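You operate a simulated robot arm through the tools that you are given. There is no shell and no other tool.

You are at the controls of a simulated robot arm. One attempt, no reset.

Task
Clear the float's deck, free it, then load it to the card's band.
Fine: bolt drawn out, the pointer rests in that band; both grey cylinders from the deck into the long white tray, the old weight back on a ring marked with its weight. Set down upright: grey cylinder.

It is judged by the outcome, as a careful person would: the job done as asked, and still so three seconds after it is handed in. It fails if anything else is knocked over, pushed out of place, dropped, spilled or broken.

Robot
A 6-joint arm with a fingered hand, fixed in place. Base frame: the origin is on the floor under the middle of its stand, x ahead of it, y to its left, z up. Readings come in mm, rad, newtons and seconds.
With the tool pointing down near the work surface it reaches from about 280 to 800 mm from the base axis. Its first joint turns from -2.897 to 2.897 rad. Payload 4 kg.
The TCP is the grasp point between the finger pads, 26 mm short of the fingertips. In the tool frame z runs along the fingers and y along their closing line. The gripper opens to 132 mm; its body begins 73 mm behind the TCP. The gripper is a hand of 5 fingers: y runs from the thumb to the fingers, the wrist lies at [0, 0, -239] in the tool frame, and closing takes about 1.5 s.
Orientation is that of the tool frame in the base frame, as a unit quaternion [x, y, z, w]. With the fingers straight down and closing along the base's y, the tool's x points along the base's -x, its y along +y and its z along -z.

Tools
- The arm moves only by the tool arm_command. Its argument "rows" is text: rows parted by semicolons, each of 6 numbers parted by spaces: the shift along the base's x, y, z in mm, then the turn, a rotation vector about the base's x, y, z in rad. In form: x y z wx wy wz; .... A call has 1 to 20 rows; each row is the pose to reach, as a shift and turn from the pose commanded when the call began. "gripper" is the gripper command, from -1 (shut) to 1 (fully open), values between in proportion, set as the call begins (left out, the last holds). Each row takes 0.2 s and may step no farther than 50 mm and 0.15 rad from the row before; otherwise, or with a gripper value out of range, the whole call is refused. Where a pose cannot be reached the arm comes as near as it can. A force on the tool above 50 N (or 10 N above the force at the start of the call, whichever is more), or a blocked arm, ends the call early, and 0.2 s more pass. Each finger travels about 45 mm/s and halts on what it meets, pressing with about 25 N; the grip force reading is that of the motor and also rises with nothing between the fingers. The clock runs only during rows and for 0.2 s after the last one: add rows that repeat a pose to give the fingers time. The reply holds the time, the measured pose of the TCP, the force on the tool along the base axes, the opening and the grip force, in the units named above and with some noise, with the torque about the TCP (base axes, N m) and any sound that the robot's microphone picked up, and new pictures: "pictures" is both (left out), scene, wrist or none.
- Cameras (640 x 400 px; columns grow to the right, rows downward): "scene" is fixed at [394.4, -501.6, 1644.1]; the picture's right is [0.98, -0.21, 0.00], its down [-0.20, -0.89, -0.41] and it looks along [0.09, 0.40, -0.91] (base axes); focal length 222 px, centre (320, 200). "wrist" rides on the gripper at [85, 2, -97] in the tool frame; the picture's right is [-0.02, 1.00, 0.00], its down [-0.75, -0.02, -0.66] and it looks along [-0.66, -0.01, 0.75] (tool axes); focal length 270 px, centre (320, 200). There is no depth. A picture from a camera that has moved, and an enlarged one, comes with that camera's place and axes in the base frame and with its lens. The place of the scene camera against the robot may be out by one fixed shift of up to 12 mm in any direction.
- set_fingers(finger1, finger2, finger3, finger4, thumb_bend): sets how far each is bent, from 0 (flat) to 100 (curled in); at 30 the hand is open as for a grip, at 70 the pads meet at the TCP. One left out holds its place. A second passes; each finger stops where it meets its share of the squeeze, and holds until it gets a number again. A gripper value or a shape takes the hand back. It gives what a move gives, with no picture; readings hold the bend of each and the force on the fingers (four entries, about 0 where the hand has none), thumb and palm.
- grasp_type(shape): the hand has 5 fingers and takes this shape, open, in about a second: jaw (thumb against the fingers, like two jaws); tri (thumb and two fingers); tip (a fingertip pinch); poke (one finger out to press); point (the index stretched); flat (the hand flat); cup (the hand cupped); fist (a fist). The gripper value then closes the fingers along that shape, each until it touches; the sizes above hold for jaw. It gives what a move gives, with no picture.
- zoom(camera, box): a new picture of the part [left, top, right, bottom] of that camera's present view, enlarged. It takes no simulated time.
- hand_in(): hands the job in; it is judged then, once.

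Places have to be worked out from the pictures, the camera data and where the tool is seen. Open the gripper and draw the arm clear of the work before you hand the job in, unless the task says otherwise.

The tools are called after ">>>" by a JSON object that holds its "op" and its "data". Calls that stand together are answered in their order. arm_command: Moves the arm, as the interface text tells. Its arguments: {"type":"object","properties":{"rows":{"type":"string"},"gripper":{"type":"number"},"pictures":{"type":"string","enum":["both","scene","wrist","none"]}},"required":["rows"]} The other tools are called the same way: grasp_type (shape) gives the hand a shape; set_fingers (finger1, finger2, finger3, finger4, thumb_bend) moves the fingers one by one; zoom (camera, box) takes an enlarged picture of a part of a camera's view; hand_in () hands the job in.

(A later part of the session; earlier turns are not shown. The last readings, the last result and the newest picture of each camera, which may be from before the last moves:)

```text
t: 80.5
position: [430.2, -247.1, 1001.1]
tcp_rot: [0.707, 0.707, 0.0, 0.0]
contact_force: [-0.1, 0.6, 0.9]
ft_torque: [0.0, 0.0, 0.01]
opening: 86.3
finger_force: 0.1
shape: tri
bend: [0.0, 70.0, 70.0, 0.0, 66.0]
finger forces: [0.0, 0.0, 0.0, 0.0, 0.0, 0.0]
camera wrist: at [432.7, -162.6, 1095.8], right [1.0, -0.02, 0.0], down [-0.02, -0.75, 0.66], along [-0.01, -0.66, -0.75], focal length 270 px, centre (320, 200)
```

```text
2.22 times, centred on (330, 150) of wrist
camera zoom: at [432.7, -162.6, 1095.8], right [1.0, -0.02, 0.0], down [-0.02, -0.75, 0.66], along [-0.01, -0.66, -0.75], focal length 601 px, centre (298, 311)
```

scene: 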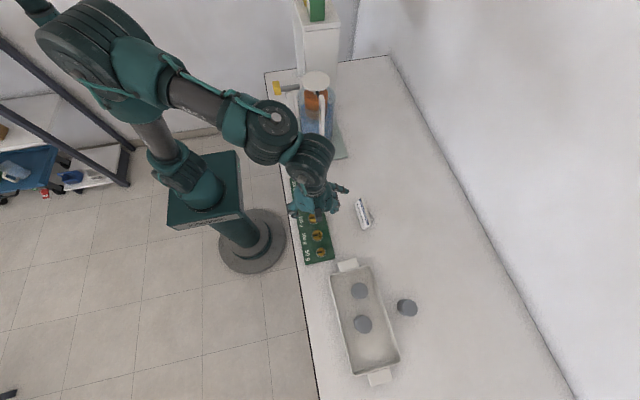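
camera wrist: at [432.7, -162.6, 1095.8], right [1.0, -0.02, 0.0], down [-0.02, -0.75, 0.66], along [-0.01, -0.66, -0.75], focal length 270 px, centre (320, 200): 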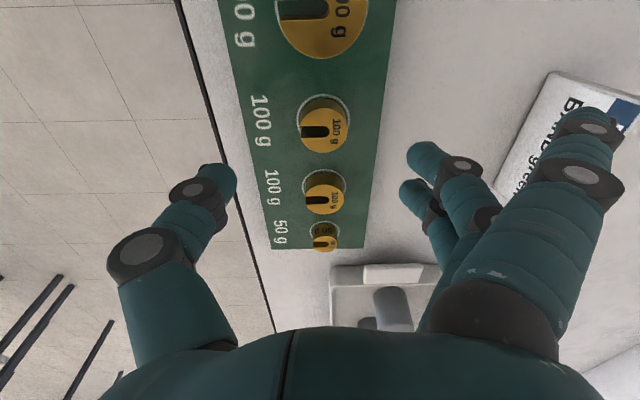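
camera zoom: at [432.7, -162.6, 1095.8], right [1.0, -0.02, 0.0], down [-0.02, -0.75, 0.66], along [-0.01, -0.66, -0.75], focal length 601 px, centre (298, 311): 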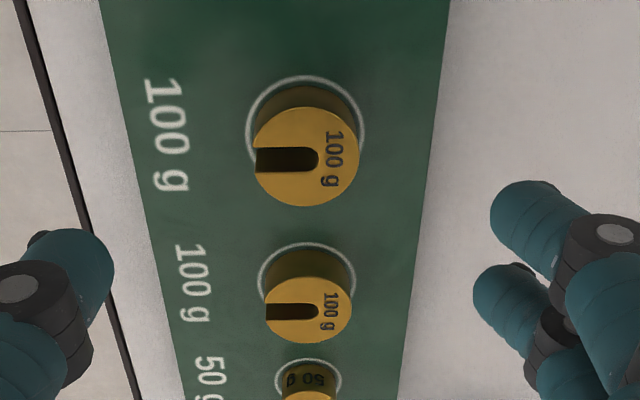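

The 100 g weight is well aligned under the hand (tool offset ≈ (0, +3)). I descend to put the fingertips a few mm above the board, and close.

>>> {"op": "arm_command", "data": {"rows": "0 0 -25 0 0 0; 0 0 -45 0 0 0; 0 0 -57 0 0 0; 0 0 -62 0 0 0; 0 0 -62 0 0 0", "pictures": "wrist"}}

>>> {"op": "arm_command", "data": {"rows": "0 0 0 0 0 0; 0 0 0 0 0 0; 0 0 0 0 0 0; 0 0 0 0 0 0; 0 0 0 0 0 0; 0 0 0 0 0 0; 0 0 0 0 0 0; 0 0 0 0 0 0", "gripper": -1, "pictures": "both"}}

>>> {"op": "zoom", "data": {"camera": "wrist", "box": [220, 60, 440, 240]}}

```text
t: 81.7
position: [432.7, -245.8, 938.4]
tcp_rot: [0.707, 0.707, 0.0, 0.0]
contact_force: [-0.2, 0.3, 1.5]
ft_torque: [0.01, 0.12, 0.04]
opening: 86.2
finger_force: 0.0
shape: tri
bend: [0.0, 70.0, 70.0, 0.0, 66.0]
finger forces: [0.1, 0.0, 0.0, 0.1, 1.4, 0.0]
camera wrist: at [434.1, -161.4, 1033.9], right [1.0, -0.02, 0.0], down [-0.02, -0.75, 0.66], along [-0.01, -0.66, -0.75], focal length 270 px, centre (320, 200)
```

wrist: 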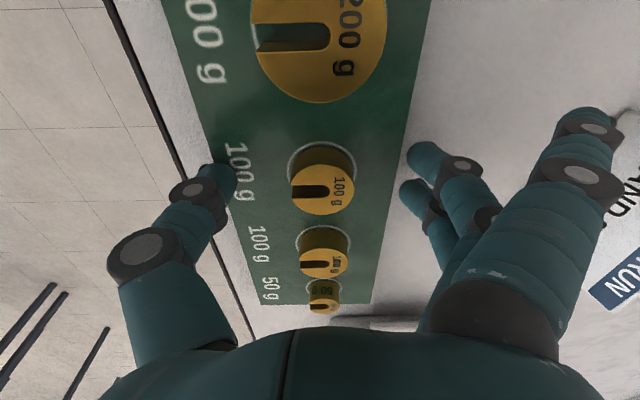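

```text
t: 83.5
position: [431.4, -245.6, 938.9]
tcp_rot: [0.707, 0.707, 0.0, 0.001]
contact_force: [2.5, -0.6, 13.3]
ft_torque: [0.04, -0.51, 0.03]
opening: 73.1
finger_force: 24.8
shape: tri
bend: [26.0, 73.0, 73.0, 26.0, 69.0]
finger forces: [0.0, 14.7, 14.9, 0.1, 21.0, 0.0]
camera wrist: at [434.1, -161.5, 1034.2], right [1.0, -0.02, 0.0], down [-0.02, -0.75, 0.66], along [-0.01, -0.66, -0.75], focal length 270 px, centre (320, 200)
```

scene: 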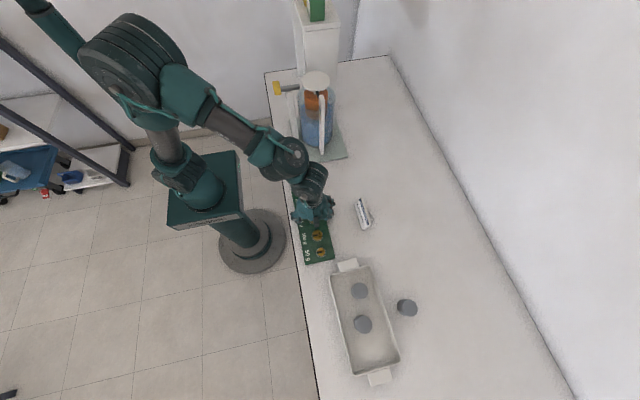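
wrist: 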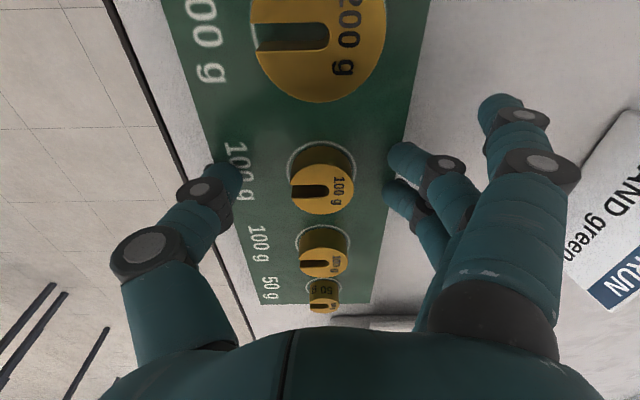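

```text
2.22 times, centred on (330, 150) of wrist
camera zoom: at [434.1, -161.5, 1034.2], right [1.0, -0.02, 0.0], down [-0.02, -0.75, 0.66], along [-0.01, -0.66, -0.75], focal length 601 px, centre (298, 311)
```

zoom: 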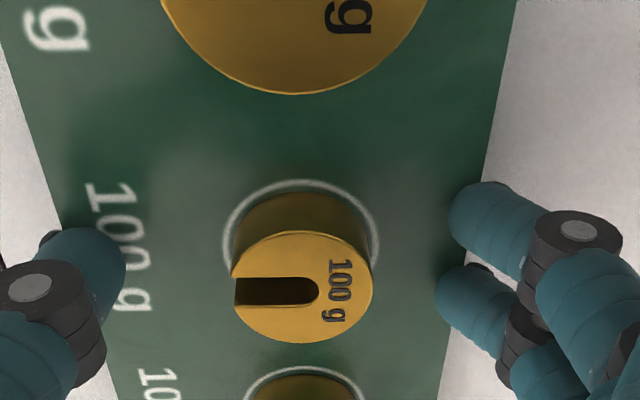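

The fingertips came down beside the board's edges and pressed on them instead of the weight. I reopen, rise 10 mm and check that nothing moved.

>>> {"op": "arm_command", "data": {"rows": "0 0 0 0 0 0; 0 0 0 0 0 0; 0 0 0 0 0 0; 0 0 5 0 0 0; 0 0 10 0 0 0; 0 0 10 0 0 0", "gripper": 0.3, "pictures": "both"}}

>>> {"op": "zoom", "data": {"camera": "wrist", "box": [180, 60, 440, 280]}}

>>> {"op": "zoom", "data": {"camera": "scene", "box": [280, 165, 380, 275]}}

```text
t: 84.9
position: [431.7, -246.0, 947.8]
tcp_rot: [0.707, 0.707, 0.0, 0.001]
contact_force: [-0.6, -0.2, -0.5]
ft_torque: [-0.03, -0.01, 0.0]
opening: 85.5
finger_force: 0.1
shape: tri
bend: [0.0, 70.0, 70.0, 0.0, 67.0]
finger forces: [0.0, 0.0, 0.0, 0.0, 0.1, 0.1]
camera wrist: at [434.1, -161.3, 1043.9], right [1.0, -0.02, 0.0], down [-0.02, -0.75, 0.66], along [-0.01, -0.66, -0.75], focal length 270 px, centre (320, 200)
```

scene: 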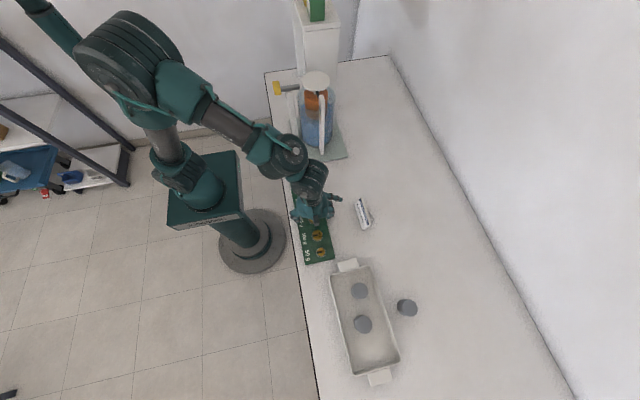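
wrist: 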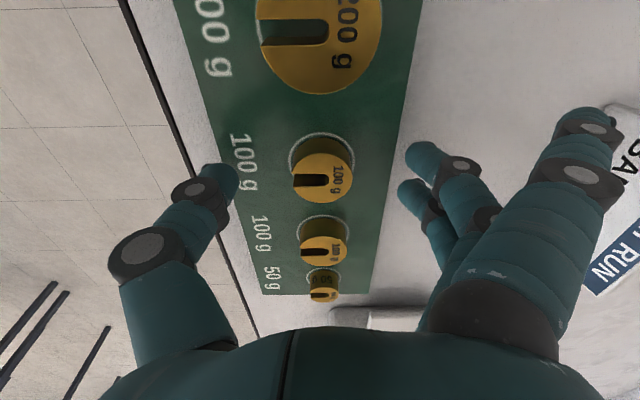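

```text
1.82 times, centred on (310, 170) of wrist
camera zoom: at [434.1, -161.3, 1043.9], right [1.0, -0.02, 0.0], down [-0.02, -0.75, 0.66], along [-0.01, -0.66, -0.75], focal length 491 px, centre (338, 254)
```

zoom: 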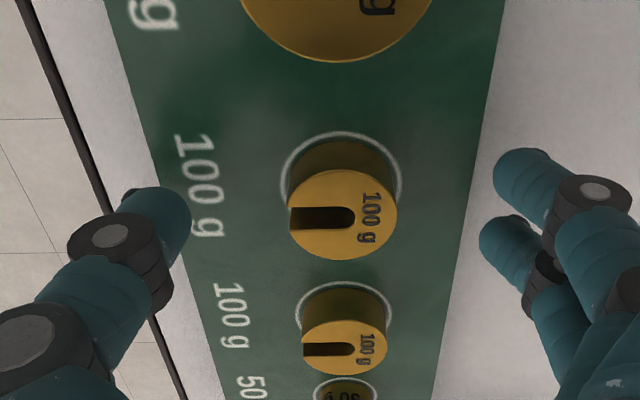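

```text
3.64 times, centred on (330, 220) of scene
camera zoom: at [394.4, -501.6, 1644.1], right [0.98, -0.21, 0.0], down [-0.2, -0.89, -0.41], along [0.09, 0.4, -0.91], focal length 806 px, centre (284, 127)
```

zoom: 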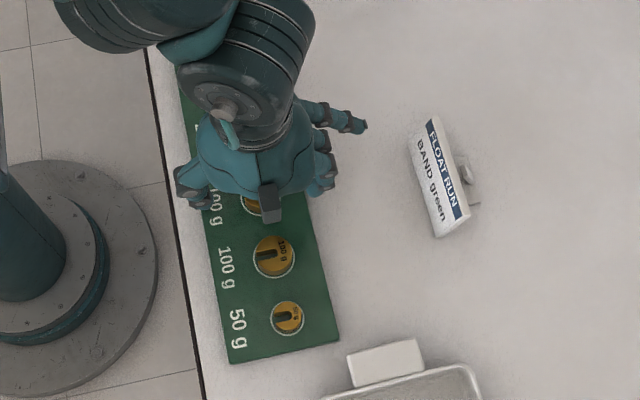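

Nothing shifted. I narrow the opening to ~60 mm so the tips stay over the board, lower to z≈943, and look.

>>> {"op": "arm_command", "data": {"rows": "0 0 0 0 0 0; 0 0 0 0 0 0; 0 0 0 0 0 0; 0 0 -2 0 0 0; 0 0 -4 0 0 0; 0 0 -4 0 0 0", "gripper": -0.1, "pictures": "wrist"}}

>>> {"op": "zoom", "data": {"camera": "wrist", "box": [200, 80, 440, 260]}}

```text
t: 86.3
position: [432.5, -246.9, 943.9]
tcp_rot: [0.707, 0.707, 0.001, 0.001]
contact_force: [-0.1, 0.1, 0.7]
ft_torque: [0.01, -0.01, 0.0]
opening: 60.7
finger_force: 0.1
shape: tri
bend: [0.0, 73.0, 73.0, 0.0, 70.0]
finger forces: [0.0, 0.0, 0.0, 0.0, 0.1, 0.0]
camera wrist: at [434.4, -161.6, 1039.6], right [1.0, -0.02, 0.0], down [-0.02, -0.75, 0.66], along [-0.01, -0.66, -0.75], focal length 270 px, centre (320, 200)
```

wrist: 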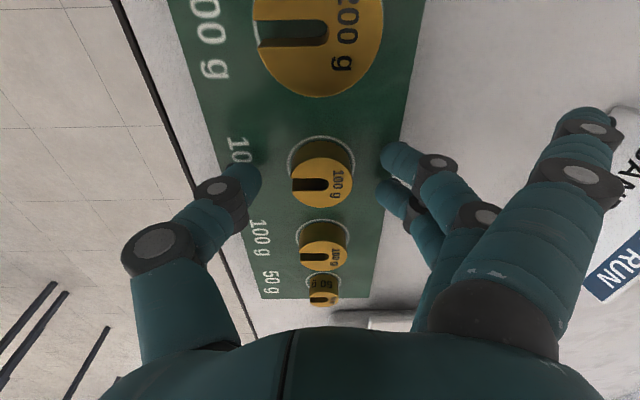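

```text
2.22 times, centred on (320, 170) of wrist
camera zoom: at [434.4, -161.6, 1039.6], right [1.0, -0.02, 0.0], down [-0.02, -0.75, 0.66], along [-0.01, -0.66, -0.75], focal length 601 px, centre (320, 267)
```

zoom: 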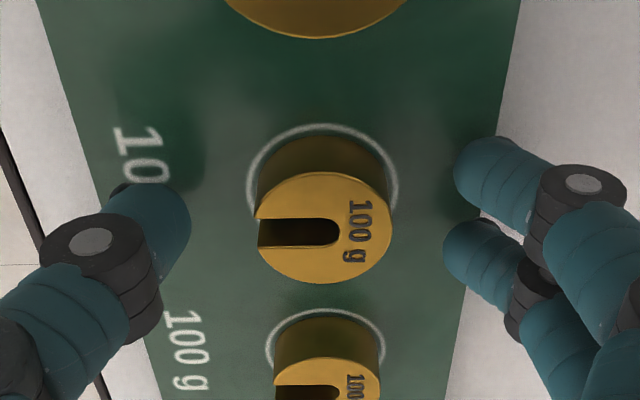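

Tips are now over the board and evenly spaced around the weight. I close.

>>> {"op": "arm_command", "data": {"rows": "0 0 0 0 0 0; 0 0 0 0 0 0; 0 0 0 0 0 0; 0 0 0 0 0 0; 0 0 0 0 0 0; 0 0 0 0 0 0", "gripper": -1, "pictures": "wrist"}}

>>> {"op": "zoom", "data": {"camera": "wrist", "box": [200, 80, 440, 260]}}

```text
t: 87.7
position: [432.6, -245.3, 943.6]
tcp_rot: [0.707, 0.707, 0.001, 0.0]
contact_force: [0.1, 0.2, 0.1]
ft_torque: [0.0, 0.02, 0.01]
opening: 22.7
finger_force: 25.1
shape: tri
bend: [26.0, 73.0, 73.0, 26.0, 70.0]
finger forces: [0.0, 11.5, 11.3, 0.0, 21.5, 0.0]
camera wrist: at [434.4, -161.6, 1039.6], right [1.0, -0.02, 0.0], down [-0.02, -0.75, 0.66], along [-0.01, -0.66, -0.75], focal length 270 px, centre (320, 200)
```

wrist: 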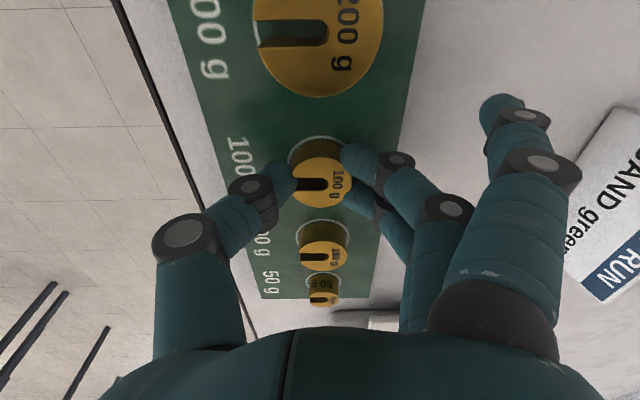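

```text
2.22 times, centred on (320, 170) of wrist
camera zoom: at [434.4, -161.6, 1039.6], right [1.0, -0.02, 0.0], down [-0.02, -0.75, 0.66], along [-0.01, -0.66, -0.75], focal length 601 px, centre (320, 267)
```

zoom: 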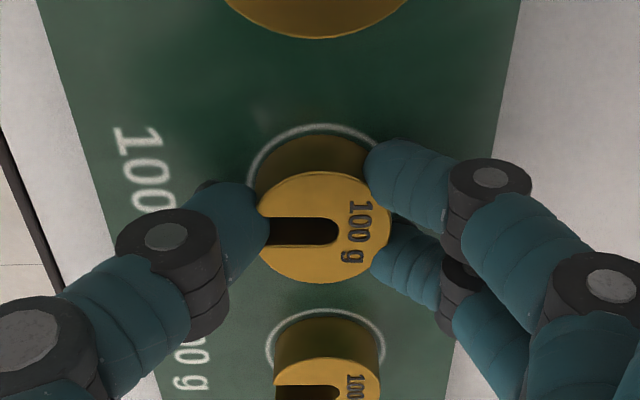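

The 100 g weight is gripped cleanly. I lift it and carry it back to hover over the deck centre, turning the hand back +90°.

>>> {"op": "arm_command", "data": {"rows": "0 0 10 0 0 0; 0 0 40 0 0 0; 0 0 85 0 0 0; 0 5 130 0 0 0; 0 30 170 0 0 0.13; 0 65 200 0 0 0.26; 5 105 225 0 0 0.39; 10 145 250 0 0 0.52; 18 185 270 0 0 0.65; 27 225 285 0 0 0.78; 38 260 295 0 0 0.91; 50 290 300 0 0 1.04; 60 315 300 0 0 1.17; 70 335 300 0 0 1.30; 78 348 300 0 0 1.43; 82.5 354.5 295 0 0 1.571; 82.5 354.5 288 0 0 1.571; 82.5 354.5 288 0 0 1.571", "pictures": "both"}}

>>> {"op": "zoom", "data": {"camera": "wrist", "box": [180, 40, 440, 240]}}

>>> {"op": "zoom", "data": {"camera": "scene", "box": [280, 40, 360, 120]}}

```text
t: 91.5
position: [514.3, 108.2, 1231.3]
tcp_rot: [-0.001, 1.0, 0.0, 0.0]
contact_force: [1.1, 0.1, -0.6]
ft_torque: [0.02, 0.01, 0.01]
opening: 22.7
finger_force: 25.0
shape: tri
bend: [26.0, 73.0, 73.0, 26.0, 70.0]
finger forces: [0.0, 11.9, 11.7, 0.0, 22.2, 0.0]
camera wrist: at [430.6, 109.8, 1327.4], right [0.02, 1.0, 0.0], down [0.75, -0.01, 0.66], along [0.66, -0.01, -0.75], focal length 270 px, centre (320, 200)
```

scene: 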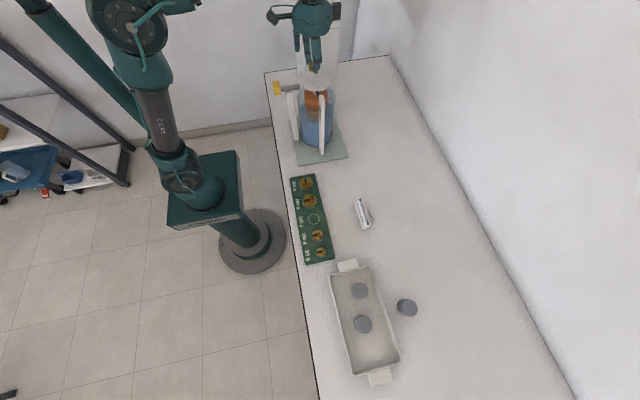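
wrist: 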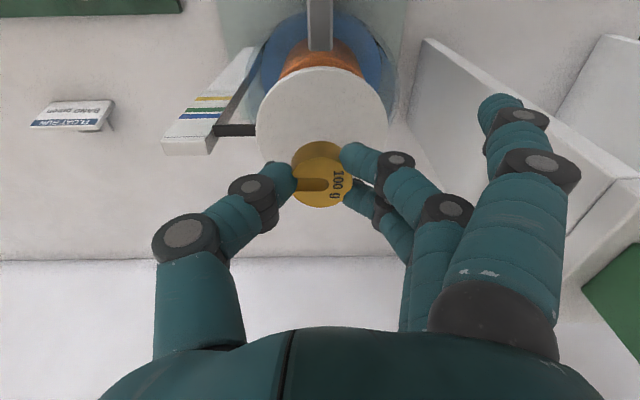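

```text
2.00 times, centred on (310, 140) of wrist
camera zoom: at [430.6, 109.8, 1327.4], right [0.02, 1.0, 0.0], down [0.75, -0.01, 0.66], along [0.66, -0.01, -0.75], focal length 541 px, centre (340, 320)
```

zoom: 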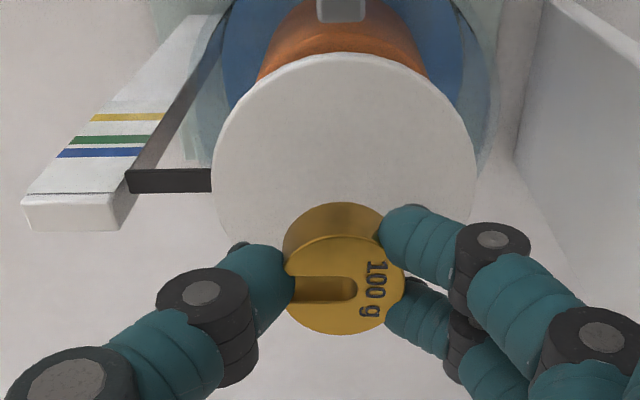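

```text
5.00 times, centred on (320, 80) of scene
camera zoom: at [394.4, -501.6, 1644.1], right [0.98, -0.21, 0.0], down [-0.2, -0.89, -0.41], along [0.09, 0.4, -0.91], focal length 1108 px, centre (320, 800)
```

zoom: 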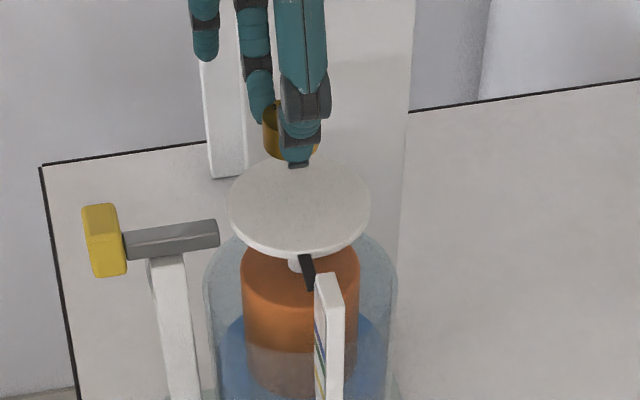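

The weight hovers over the deck centre. I lower it until it rests on the deck and has pressed it a few millimetres down.

>>> {"op": "arm_command", "data": {"rows": "0.5 0 -15 0 0 0; 0.5 0 -28 0 0 0; 0.5 0 -36 0 0 0; 0.5 0 -41 0 0 0; 0.5 0 -45 0 0 0; 0.5 0 -45 0 0 0", "pictures": "both"}}

>>> {"op": "zoom", "data": {"camera": "wrist", "box": [140, 60, 440, 260]}}

>>> {"op": "zoom", "data": {"camera": "scene", "box": [280, 40, 360, 120]}}

```text
t: 92.9
position: [514.7, 108.6, 1186.2]
tcp_rot: [0.0, 1.0, 0.001, 0.001]
contact_force: [0.1, -0.5, -0.9]
ft_torque: [-0.01, -0.04, -0.01]
opening: 22.2
finger_force: 24.8
shape: tri
bend: [26.0, 73.0, 73.0, 26.0, 70.0]
finger forces: [0.0, 12.0, 11.8, 0.0, 22.5, 0.0]
camera wrist: at [430.7, 109.7, 1282.4], right [0.02, 1.0, 0.0], down [0.75, -0.02, 0.66], along [0.66, -0.01, -0.75], focal length 270 px, centre (320, 200)
```

scene: 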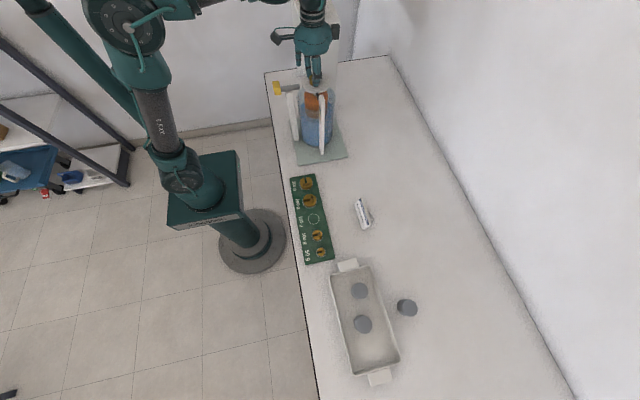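
wrist: 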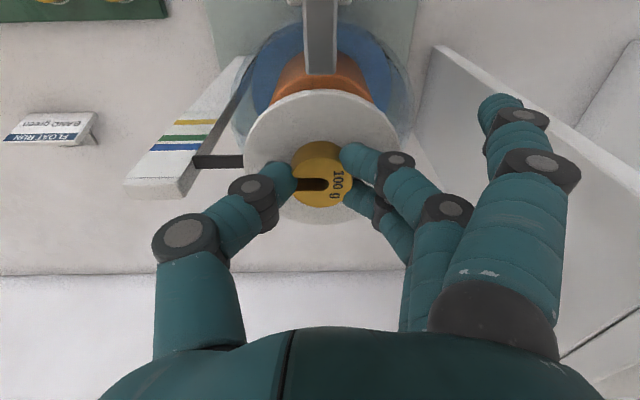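

```text
2.00 times, centred on (290, 160) of wrist
camera zoom: at [430.7, 109.7, 1282.4], right [0.02, 1.0, 0.0], down [0.75, -0.02, 0.66], along [0.66, -0.01, -0.75], focal length 541 px, centre (380, 280)
```

zoom: 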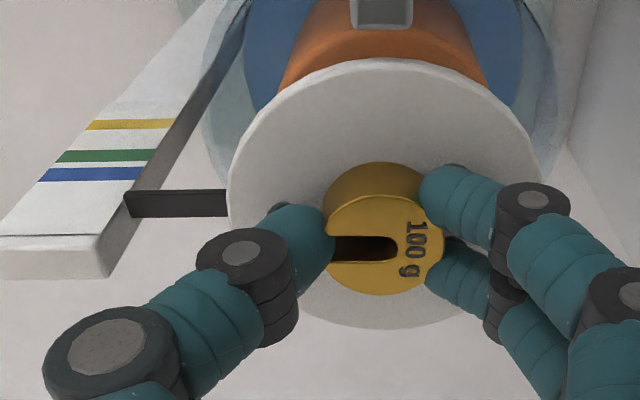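

```text
5.00 times, centred on (320, 80) of scene
camera zoom: at [394.4, -501.6, 1644.1], right [0.98, -0.21, 0.0], down [-0.2, -0.89, -0.41], along [0.09, 0.4, -0.91], focal length 1108 px, centre (320, 800)
```

zoom: 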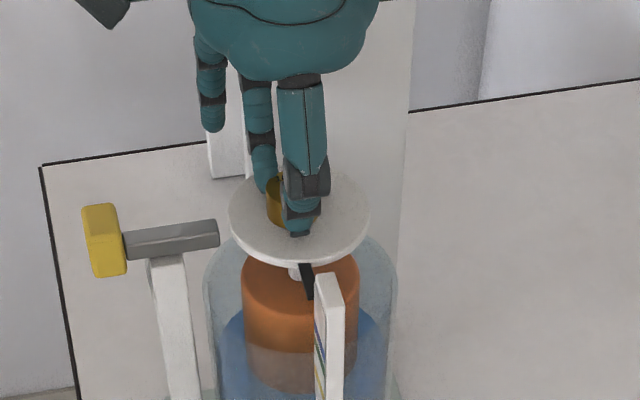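

The deck has moved down slightly with the weight, so the float is indeed free. I release gently and rise.

>>> {"op": "arm_command", "data": {"rows": "0 0 0 0 0 0; 0 0 0 0 0 0; 0 0 0 0 0 0; 0 0 0 0 0 0; 0 0 0 0 0 0; 0 0 0 0 0 0", "gripper": 0.1, "pictures": "none"}}

>>> {"op": "arm_command", "data": {"rows": "0 0 15 0 0 0; 0 0 35 0 0 0; 0 0 60 0 0 0; 0 0 60 0 0 0; 0 0 60 0 0 0; 0 0 60 0 0 0; 0 0 60 0 0 0; 0 0 60 0 0 0", "pictures": "both"}}

>>> {"op": "zoom", "data": {"camera": "wrist", "box": [140, 20, 440, 220]}}

>>> {"op": "zoom", "data": {"camera": "scene", "box": [280, 40, 360, 120]}}

```text
t: 94.3
position: [514.9, 108.0, 1186.4]
tcp_rot: [0.0, 1.0, 0.001, 0.0]
contact_force: [0.0, 0.2, 0.4]
ft_torque: [0.01, 0.01, 0.0]
opening: 71.3
finger_force: 0.1
shape: tri
bend: [0.0, 72.0, 72.0, 0.0, 70.0]
finger forces: [0.0, 0.0, 0.1, 0.1, 0.0, 0.1]
```

```text
t: 96.1
position: [515.8, 108.9, 1247.3]
tcp_rot: [0.0, 1.0, 0.0, -0.001]
contact_force: [0.3, -0.3, -0.5]
ft_torque: [0.03, 0.02, -0.04]
opening: 71.6
finger_force: 0.1
shape: tri
bend: [0.0, 72.0, 72.0, 0.0, 70.0]
finger forces: [0.0, 0.0, 0.0, 0.1, 0.0, 0.0]
camera wrist: at [431.3, 109.8, 1343.7], right [0.02, 1.0, 0.0], down [0.75, -0.02, 0.66], along [0.66, -0.01, -0.75], focal length 270 px, centre (320, 200)
```

scene: 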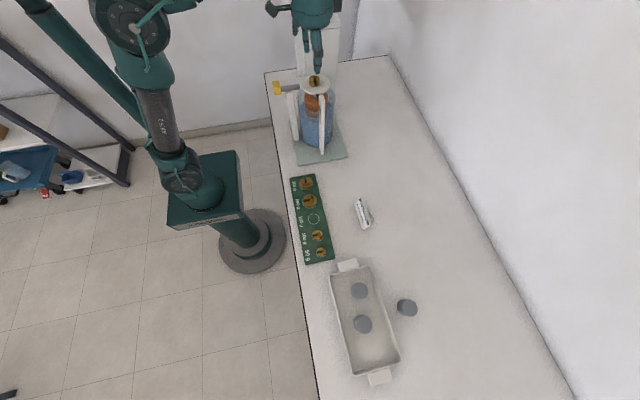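
wrist: 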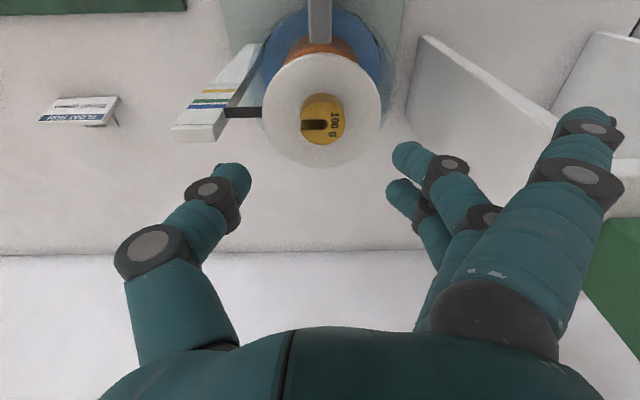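

```text
2.00 times, centred on (290, 120) of wrist
camera zoom: at [431.3, 109.8, 1343.7], right [0.02, 1.0, 0.0], down [0.75, -0.02, 0.66], along [0.66, -0.01, -0.75], focal length 541 px, centre (380, 360)
```

zoom: 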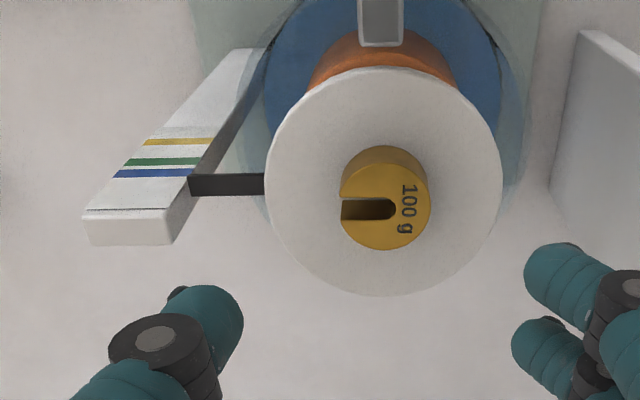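

```text
5.00 times, centred on (320, 80) of scene
camera zoom: at [394.4, -501.6, 1644.1], right [0.98, -0.21, 0.0], down [-0.2, -0.89, -0.41], along [0.09, 0.4, -0.91], focal length 1108 px, centre (320, 800)
```

zoom: 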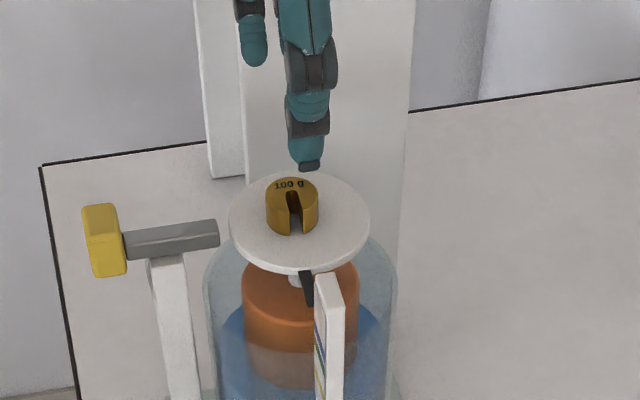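

The 100 g sits on the deck and the float sank only about 9 mm. I move to a lower viewpoint on the robot side to read pointer against bands accurately.

>>> {"op": "arm_command", "data": {"rows": "-40 -15 0 0 0 0; -80 -35 0 0 0 0; -120 -55 0 0 0 0; -150 -75 0 0 0 0; -168 -79 -30 0 0 0; -170 -79 -65 0 0 0; -170 -79 -92 0 0 0; -170 -79 -92 0 0 0; -170 -79 -92 0 0 0", "pictures": "both"}}

>>> {"op": "zoom", "data": {"camera": "wrist", "box": [270, 230, 400, 340]}}

```text
t: 98.1
position: [343.8, 30.7, 1152.7]
tcp_rot: [0.001, 1.0, 0.0, 0.0]
contact_force: [-0.9, 0.7, 0.5]
ft_torque: [0.05, -0.01, 0.06]
opening: 71.8
finger_force: 0.0
shape: tri
bend: [0.0, 72.0, 72.0, 0.0, 70.0]
finger forces: [0.1, 0.0, 0.1, 0.8, 0.0, 0.0]
camera wrist: at [259.8, 31.7, 1249.5], right [0.02, 1.0, 0.0], down [0.75, -0.02, 0.66], along [0.66, -0.01, -0.75], focal length 270 px, centre (320, 200)
```

scene: 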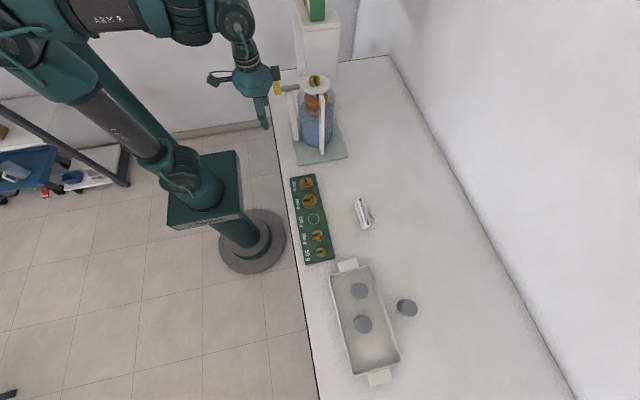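
wrist: 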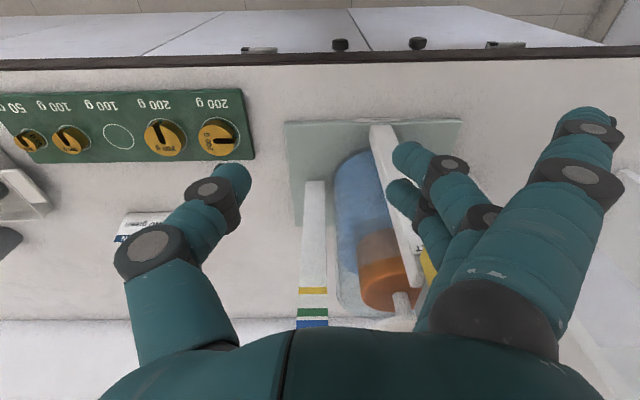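

```text
3.64 times, centred on (335, 285) of wrist
camera zoom: at [259.8, 31.7, 1249.5], right [0.02, 1.0, 0.0], down [0.75, -0.02, 0.66], along [0.66, -0.01, -0.75], focal length 983 px, centre (266, -109)
```

zoom: 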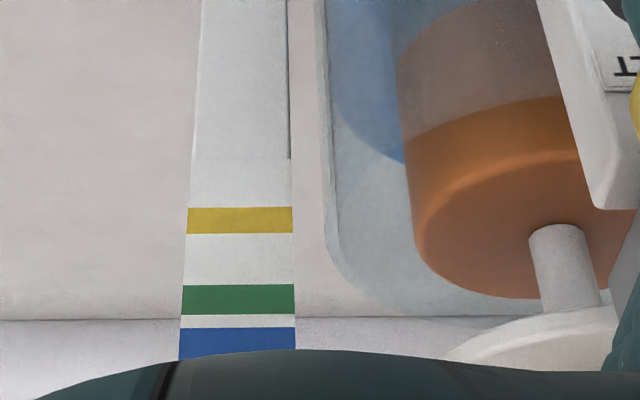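

The bands (≈7.7 mm tall) are centred at z≈1139 (blue), 1128 (green) and 1105 (yellow). The palm hides the pointer and a flat finger lightly touches the knob, so I rise straight up 47 mm for a view with the pointer in it.

>>> {"op": "arm_command", "data": {"rows": "-3 0 20 0 0 0; -3 0 47 0 0 0; -3 0 47 0 0 0", "pictures": "wrist"}}

>>> {"op": "zoom", "data": {"camera": "wrist", "box": [270, 210, 430, 330]}}

>>> {"op": "zoom", "data": {"camera": "scene", "box": [270, 60, 360, 130]}}

```text
t: 98.9
position: [342.3, 30.5, 1200.4]
tcp_rot: [0.001, 1.0, 0.0, 0.001]
contact_force: [-1.1, -0.5, -0.1]
ft_torque: [0.01, -0.01, -0.03]
opening: 71.6
finger_force: 0.0
shape: tri
bend: [0.0, 72.0, 72.0, 0.0, 70.0]
finger forces: [0.1, 0.0, 0.1, 0.0, 0.0, 0.1]
camera wrist: at [257.0, 32.3, 1296.8], right [0.02, 1.0, 0.0], down [0.75, -0.02, 0.66], along [0.66, -0.01, -0.75], focal length 270 px, centre (320, 200)
```

wrist: 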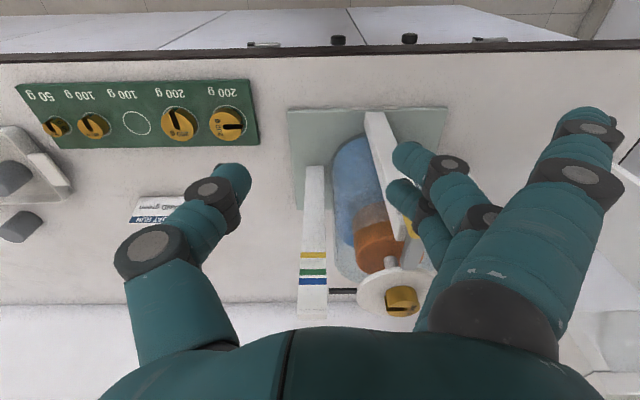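

```text
3.33 times, centred on (350, 270) of wrist
camera zoom: at [257.0, 32.3, 1296.8], right [0.02, 1.0, 0.0], down [0.75, -0.02, 0.66], along [0.66, -0.01, -0.75], focal length 901 px, centre (220, -33)
```

zoom: 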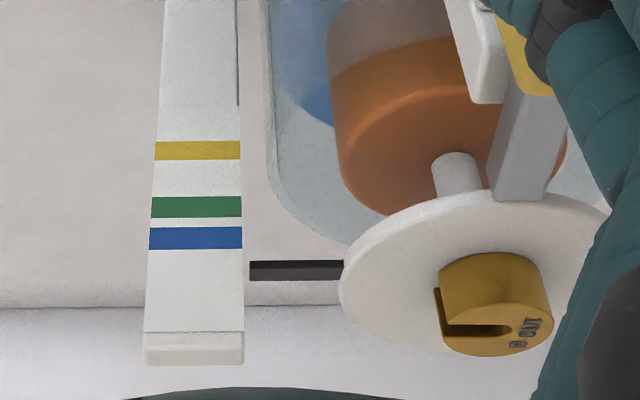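

```text
5.71 times, centred on (315, 95) of scene
camera zoom: at [394.4, -501.6, 1644.1], right [0.98, -0.21, 0.0], down [-0.2, -0.89, -0.41], along [0.09, 0.4, -0.91], focal length 1266 px, centre (349, 800)
```

zoom: 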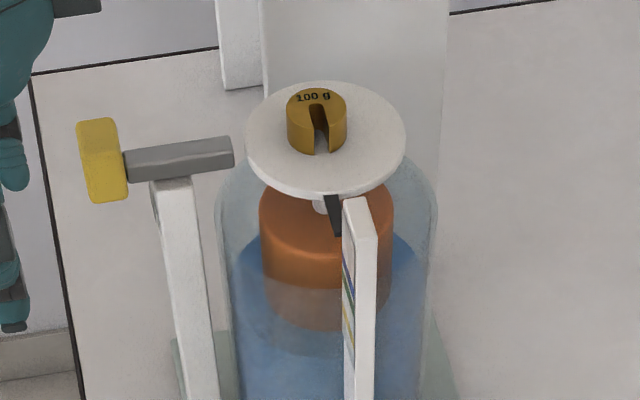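

Relative to the bands, 100 g sank the pointer by about 10–11 mm. The steps are therefore roughly blue = 200 g, green = 300 g, yellow = 500 g. I need 200 g more, so I go for the other 200 g rack weight at about (433, −174).

>>> {"op": "arm_command", "data": {"rows": "5 -15 5 0 0 -0.13; 12 -40 5 0 0 -0.26; 20 -70 0 0 0 -0.39; 28 -95 -20 0 0 -0.52; 37 -115 -45 0 0 -0.65; 46 -132 -75 0 0 -0.78; 55 -148 -105 0 0 -0.91; 64 -163 -130 0 0 -1.04; 72 -178 -152 0 0 -1.17; 80 -191 -172 0 0 -1.30; 86 -200 -190 0 0 -1.43; 88 -204.5 -200 0 0 -1.571; 88 -204.5 -200 0 0 -1.571", "gripper": 0.1, "pictures": "both"}}

>>> {"op": "zoom", "data": {"camera": "wrist", "box": [200, 60, 440, 240]}}

```text
t: 101.7
position: [429.7, -174.8, 1002.0]
tcp_rot: [0.708, 0.706, 0.001, 0.0]
contact_force: [0.2, 0.1, 0.5]
ft_torque: [0.01, 0.0, 0.01]
opening: 71.5
finger_force: 0.0
shape: tri
bend: [0.0, 72.0, 72.0, 0.0, 70.0]
finger forces: [0.0, 0.1, 0.1, 0.0, 0.0, 0.1]
camera wrist: at [431.7, -90.5, 1097.8], right [1.0, -0.02, 0.0], down [-0.02, -0.75, 0.66], along [-0.01, -0.66, -0.75], focal length 270 px, centre (320, 200)
```

scene: 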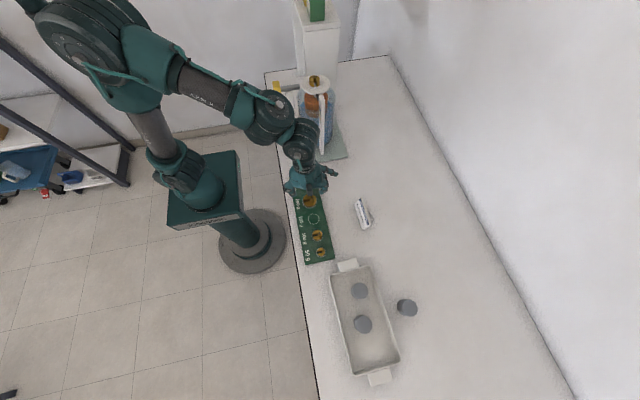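
wrist: 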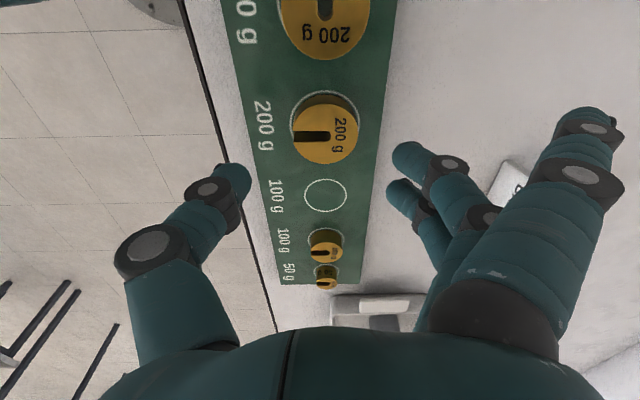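

```text
2.22 times, centred on (320, 150) of wrist
camera zoom: at [431.7, -90.5, 1097.8], right [1.0, -0.02, 0.0], down [-0.02, -0.75, 0.66], along [-0.01, -0.66, -0.75], focal length 601 px, centre (320, 311)
```

zoom: 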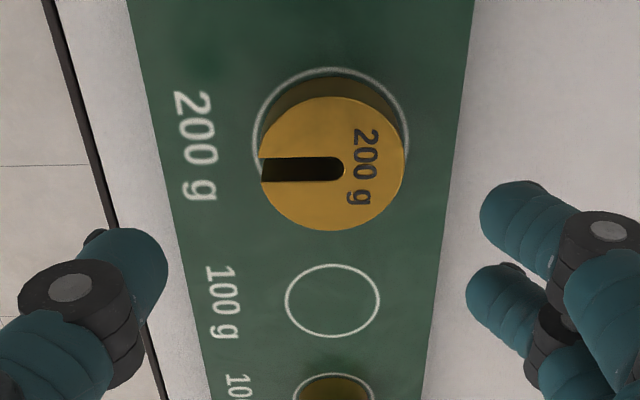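

The 200 g is aligned in y and needs +2.5 mm in x. I descend to TCP z≈944 and check before closing.

>>> {"op": "arm_command", "data": {"rows": "2.5 0 -25 0 0 0; 2.5 0 -45 0 0 0; 2.5 0 -57 0 0 0; 2.5 0 -57 0 0 0", "pictures": "wrist"}}

>>> {"op": "zoom", "data": {"camera": "wrist", "box": [200, 80, 440, 260]}}

```text
t: 102.7
position: [431.7, -175.8, 946.0]
tcp_rot: [0.707, 0.707, 0.0, 0.0]
contact_force: [-0.8, 0.1, -0.1]
ft_torque: [0.02, 0.02, -0.01]
opening: 71.6
finger_force: 0.0
shape: tri
bend: [0.0, 72.0, 72.0, 0.0, 70.0]
finger forces: [0.0, 0.0, 0.0, 0.1, 0.0, 0.1]
camera wrist: at [434.4, -90.9, 1041.8], right [1.0, -0.02, 0.0], down [-0.02, -0.75, 0.66], along [-0.01, -0.66, -0.75], focal length 270 px, centre (320, 200)
```

wrist: 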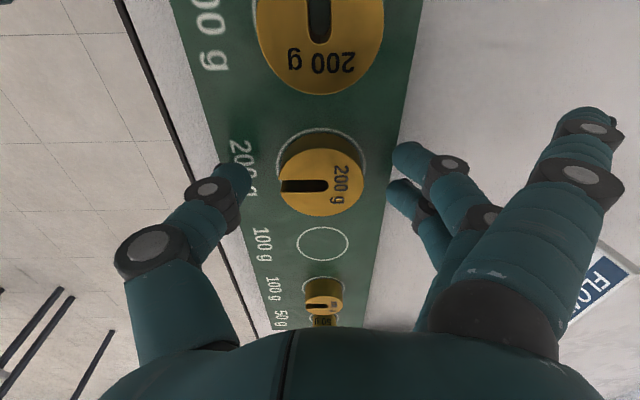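

```text
2.22 times, centred on (320, 170) of wrist
camera zoom: at [434.4, -90.9, 1041.8], right [1.0, -0.02, 0.0], down [-0.02, -0.75, 0.66], along [-0.01, -0.66, -0.75], focal length 601 px, centre (320, 267)
```

zoom: 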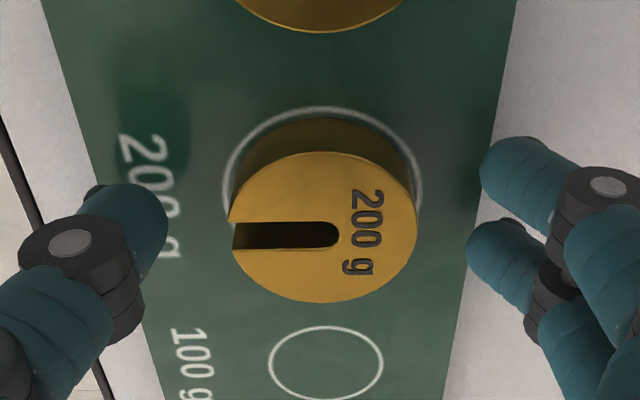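

>>> {"op": "arm_command", "data": {"rows": "0 0 0 0 0 0; 0 0 -1 0 0 0; 0 0 -1 0 0 0; 0 0 -1 0 0 0; 0 0 -1 0 0 0; 0 0 -1 0 0 0; 0 0 -1 0 0 0", "gripper": -1, "pictures": "wrist"}}

>>> {"op": "zoom", "data": {"camera": "wrist", "box": [200, 80, 440, 260]}}

```text
t: 104.3
position: [433.0, -175.1, 945.9]
tcp_rot: [0.707, 0.707, 0.0, 0.0]
contact_force: [-0.7, 0.7, 0.0]
ft_torque: [-0.01, -0.06, 0.0]
opening: 36.3
finger_force: 24.6
shape: tri
bend: [26.0, 73.0, 74.0, 26.0, 70.0]
finger forces: [0.0, 10.5, 11.5, 0.0, 22.3, 0.0]
camera wrist: at [434.2, -91.1, 1040.6], right [1.0, -0.02, 0.0], down [-0.02, -0.75, 0.66], along [-0.01, -0.66, -0.75], focal length 270 px, centre (320, 200)
```

wrist: 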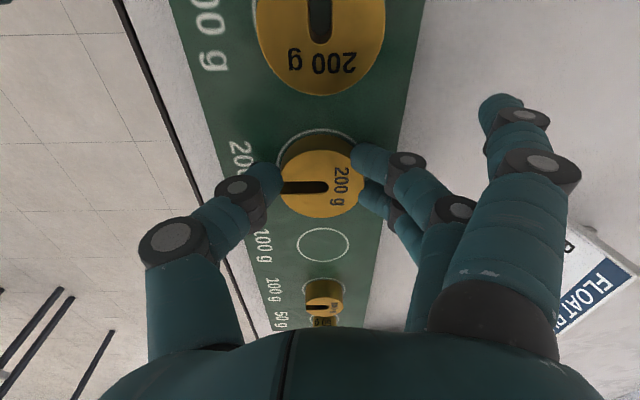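

```text
2.22 times, centred on (320, 170) of wrist
camera zoom: at [434.2, -91.1, 1040.6], right [1.0, -0.02, 0.0], down [-0.02, -0.75, 0.66], along [-0.01, -0.66, -0.75], focal length 601 px, centre (320, 267)
```

zoom: 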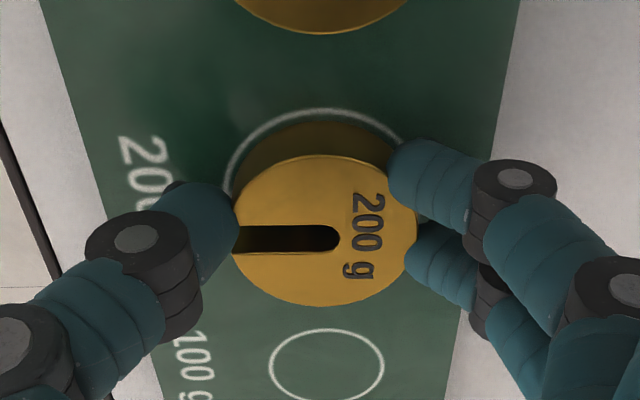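

The 200 g is gripped. I lift it, carry it back over the deck and turn the hand back, to hover above the 100 g weight.

>>> {"op": "arm_command", "data": {"rows": "0 0 10 0 0 0; 0 0 40 0 0 0; 0 0 85 0 0 0; 0 5 130 0 0 0; 0 20 172 0 0 0.13; 0 45 212 0 0 0.26; 5 80 240 0 0 0.39; 12 118 262 0 0 0.52; 22 155 278 0 0 0.65; 33 190 292 0 0 0.78; 45 220 300 0 0 0.91; 57 245 300 0 0 1.04; 68 262 300 0 0 1.17; 76 275 300 0 0 1.30; 82 282 300 0 0 1.43; 84 283.7 298 0 0 1.571; 84 283.7 295 0 0 1.571; 84 283.7 295 0 0 1.571", "pictures": "both"}}

>>> {"op": "zoom", "data": {"camera": "wrist", "box": [180, 40, 440, 240]}}

>>> {"op": "zoom", "data": {"camera": "scene", "box": [280, 40, 360, 120]}}

```text
t: 108.1
position: [517.5, 108.0, 1239.0]
tcp_rot: [-0.001, 1.0, -0.001, 0.0]
contact_force: [0.6, 0.5, -1.3]
ft_torque: [0.07, 0.03, 0.0]
opening: 35.9
finger_force: 24.7
shape: tri
bend: [26.0, 73.0, 74.0, 26.0, 70.0]
finger forces: [0.1, 10.4, 11.2, 0.0, 22.0, 0.0]
camera wrist: at [432.8, 110.0, 1334.7], right [0.02, 1.0, 0.0], down [0.75, -0.01, 0.66], along [0.66, -0.01, -0.75], focal length 270 px, centre (320, 200)
```

scene: 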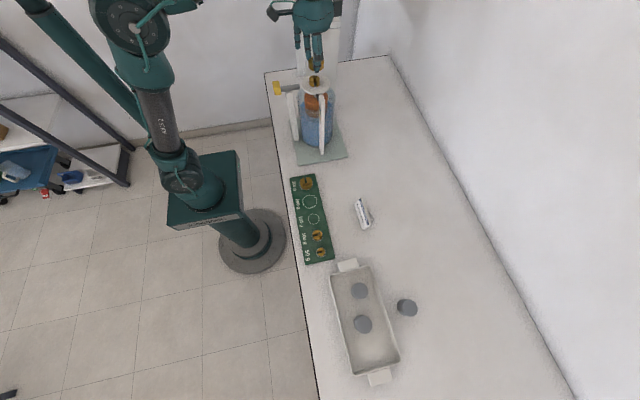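
wrist: 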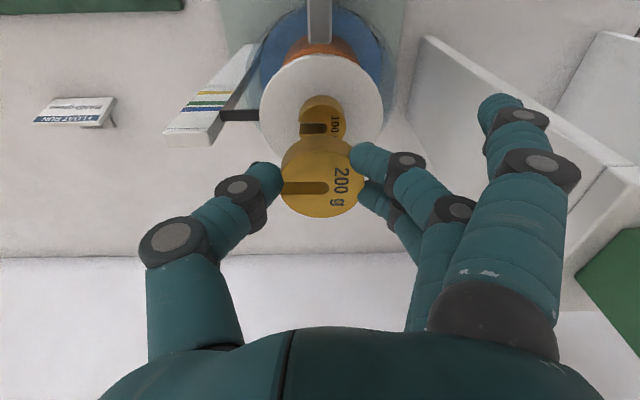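

```text
2.00 times, centred on (310, 140) of wrist
camera zoom: at [432.8, 110.0, 1334.7], right [0.02, 1.0, 0.0], down [0.75, -0.01, 0.66], along [0.66, -0.01, -0.75], focal length 541 px, centre (340, 320)
```

zoom: 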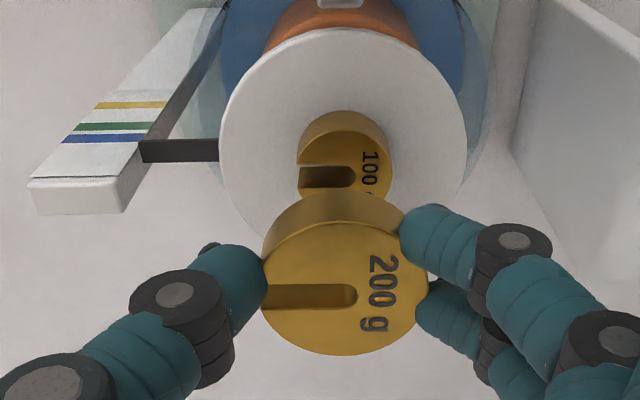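

```text
5.00 times, centred on (320, 80) of scene
camera zoom: at [394.4, -501.6, 1644.1], right [0.98, -0.21, 0.0], down [-0.2, -0.89, -0.41], along [0.09, 0.4, -0.91], focal length 1108 px, centre (320, 800)
```

zoom: 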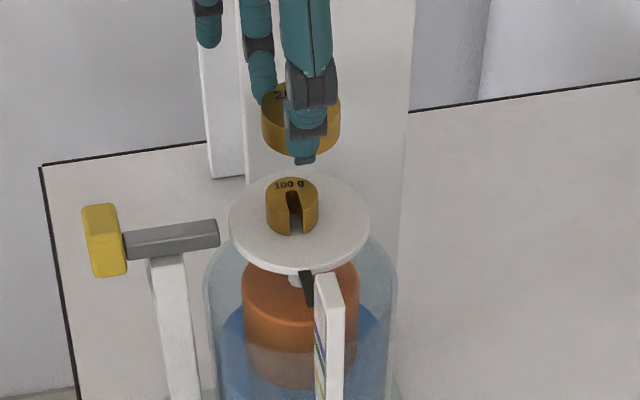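

Alignment is within 1 mm. I shift +1 in y and lower the 200 g onto the 100 g, pressing the float about two-thirds of its expected extra sink.

>>> {"op": "arm_command", "data": {"rows": "0.3 1 -15 0 0 0; 0.3 1 -25 0 0 0; 0.3 1 -32 0 0 0; 0.3 1 -38 0 0 0; 0.3 1 -43 0 0 0; 0.3 1 -47 0 0 0; 0.3 1 -47 0 0 0", "pictures": "both"}}

>>> {"op": "zoom", "data": {"camera": "wrist", "box": [140, 60, 440, 260]}}

>>> {"op": "zoom", "data": {"camera": "scene", "box": [280, 40, 360, 120]}}

```text
t: 109.7
position: [517.5, 110.3, 1192.9]
tcp_rot: [0.0, 1.0, -0.001, 0.0]
contact_force: [-0.2, -0.3, -1.8]
ft_torque: [0.03, 0.01, -0.02]
opening: 36.2
finger_force: 25.2
shape: tri
bend: [26.0, 73.0, 74.0, 26.0, 70.0]
finger forces: [0.0, 10.5, 11.4, 0.0, 22.0, 0.0]
camera wrist: at [432.9, 111.6, 1288.5], right [0.02, 1.0, 0.0], down [0.75, -0.02, 0.66], along [0.66, -0.01, -0.75], focal length 270 px, centre (320, 200)
```

scene: 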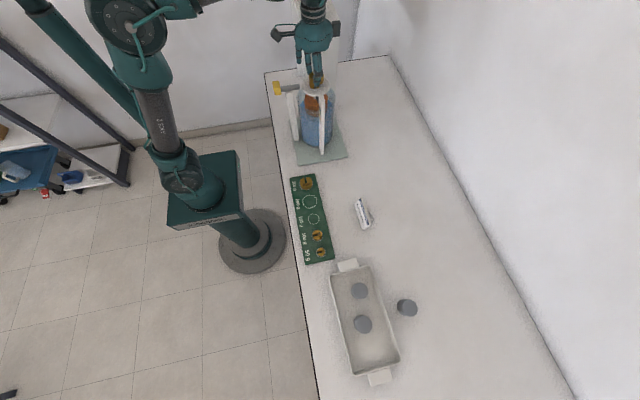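
wrist: 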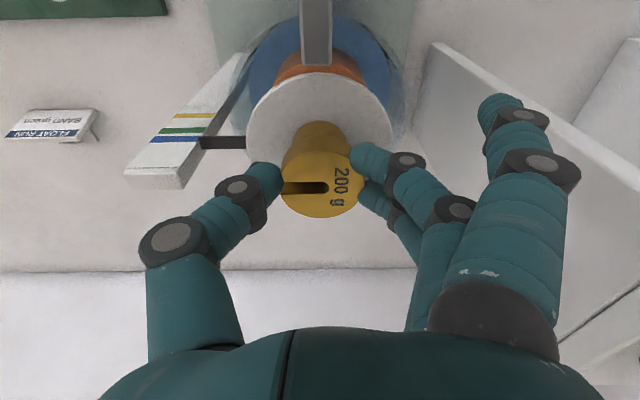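

```text
2.00 times, centred on (290, 160) of wrist
camera zoom: at [432.9, 111.6, 1288.5], right [0.02, 1.0, 0.0], down [0.75, -0.02, 0.66], along [0.66, -0.01, -0.75], focal length 541 px, centre (380, 280)
```

zoom: 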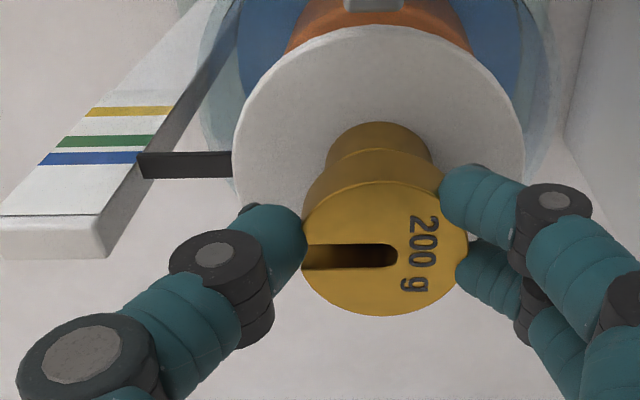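

```text
5.00 times, centred on (320, 80) of scene
camera zoom: at [394.4, -501.6, 1644.1], right [0.98, -0.21, 0.0], down [-0.2, -0.89, -0.41], along [0.09, 0.4, -0.91], focal length 1108 px, centre (320, 800)
```

zoom: 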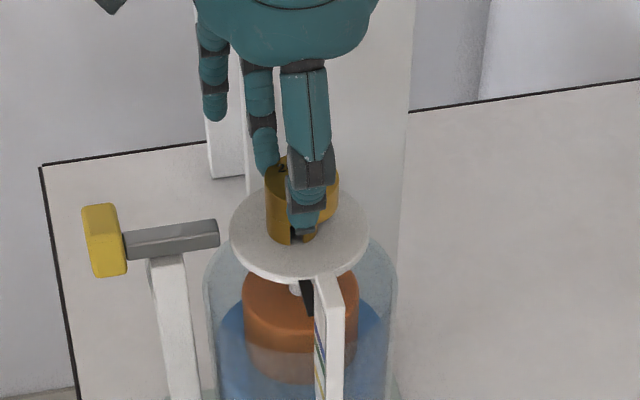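

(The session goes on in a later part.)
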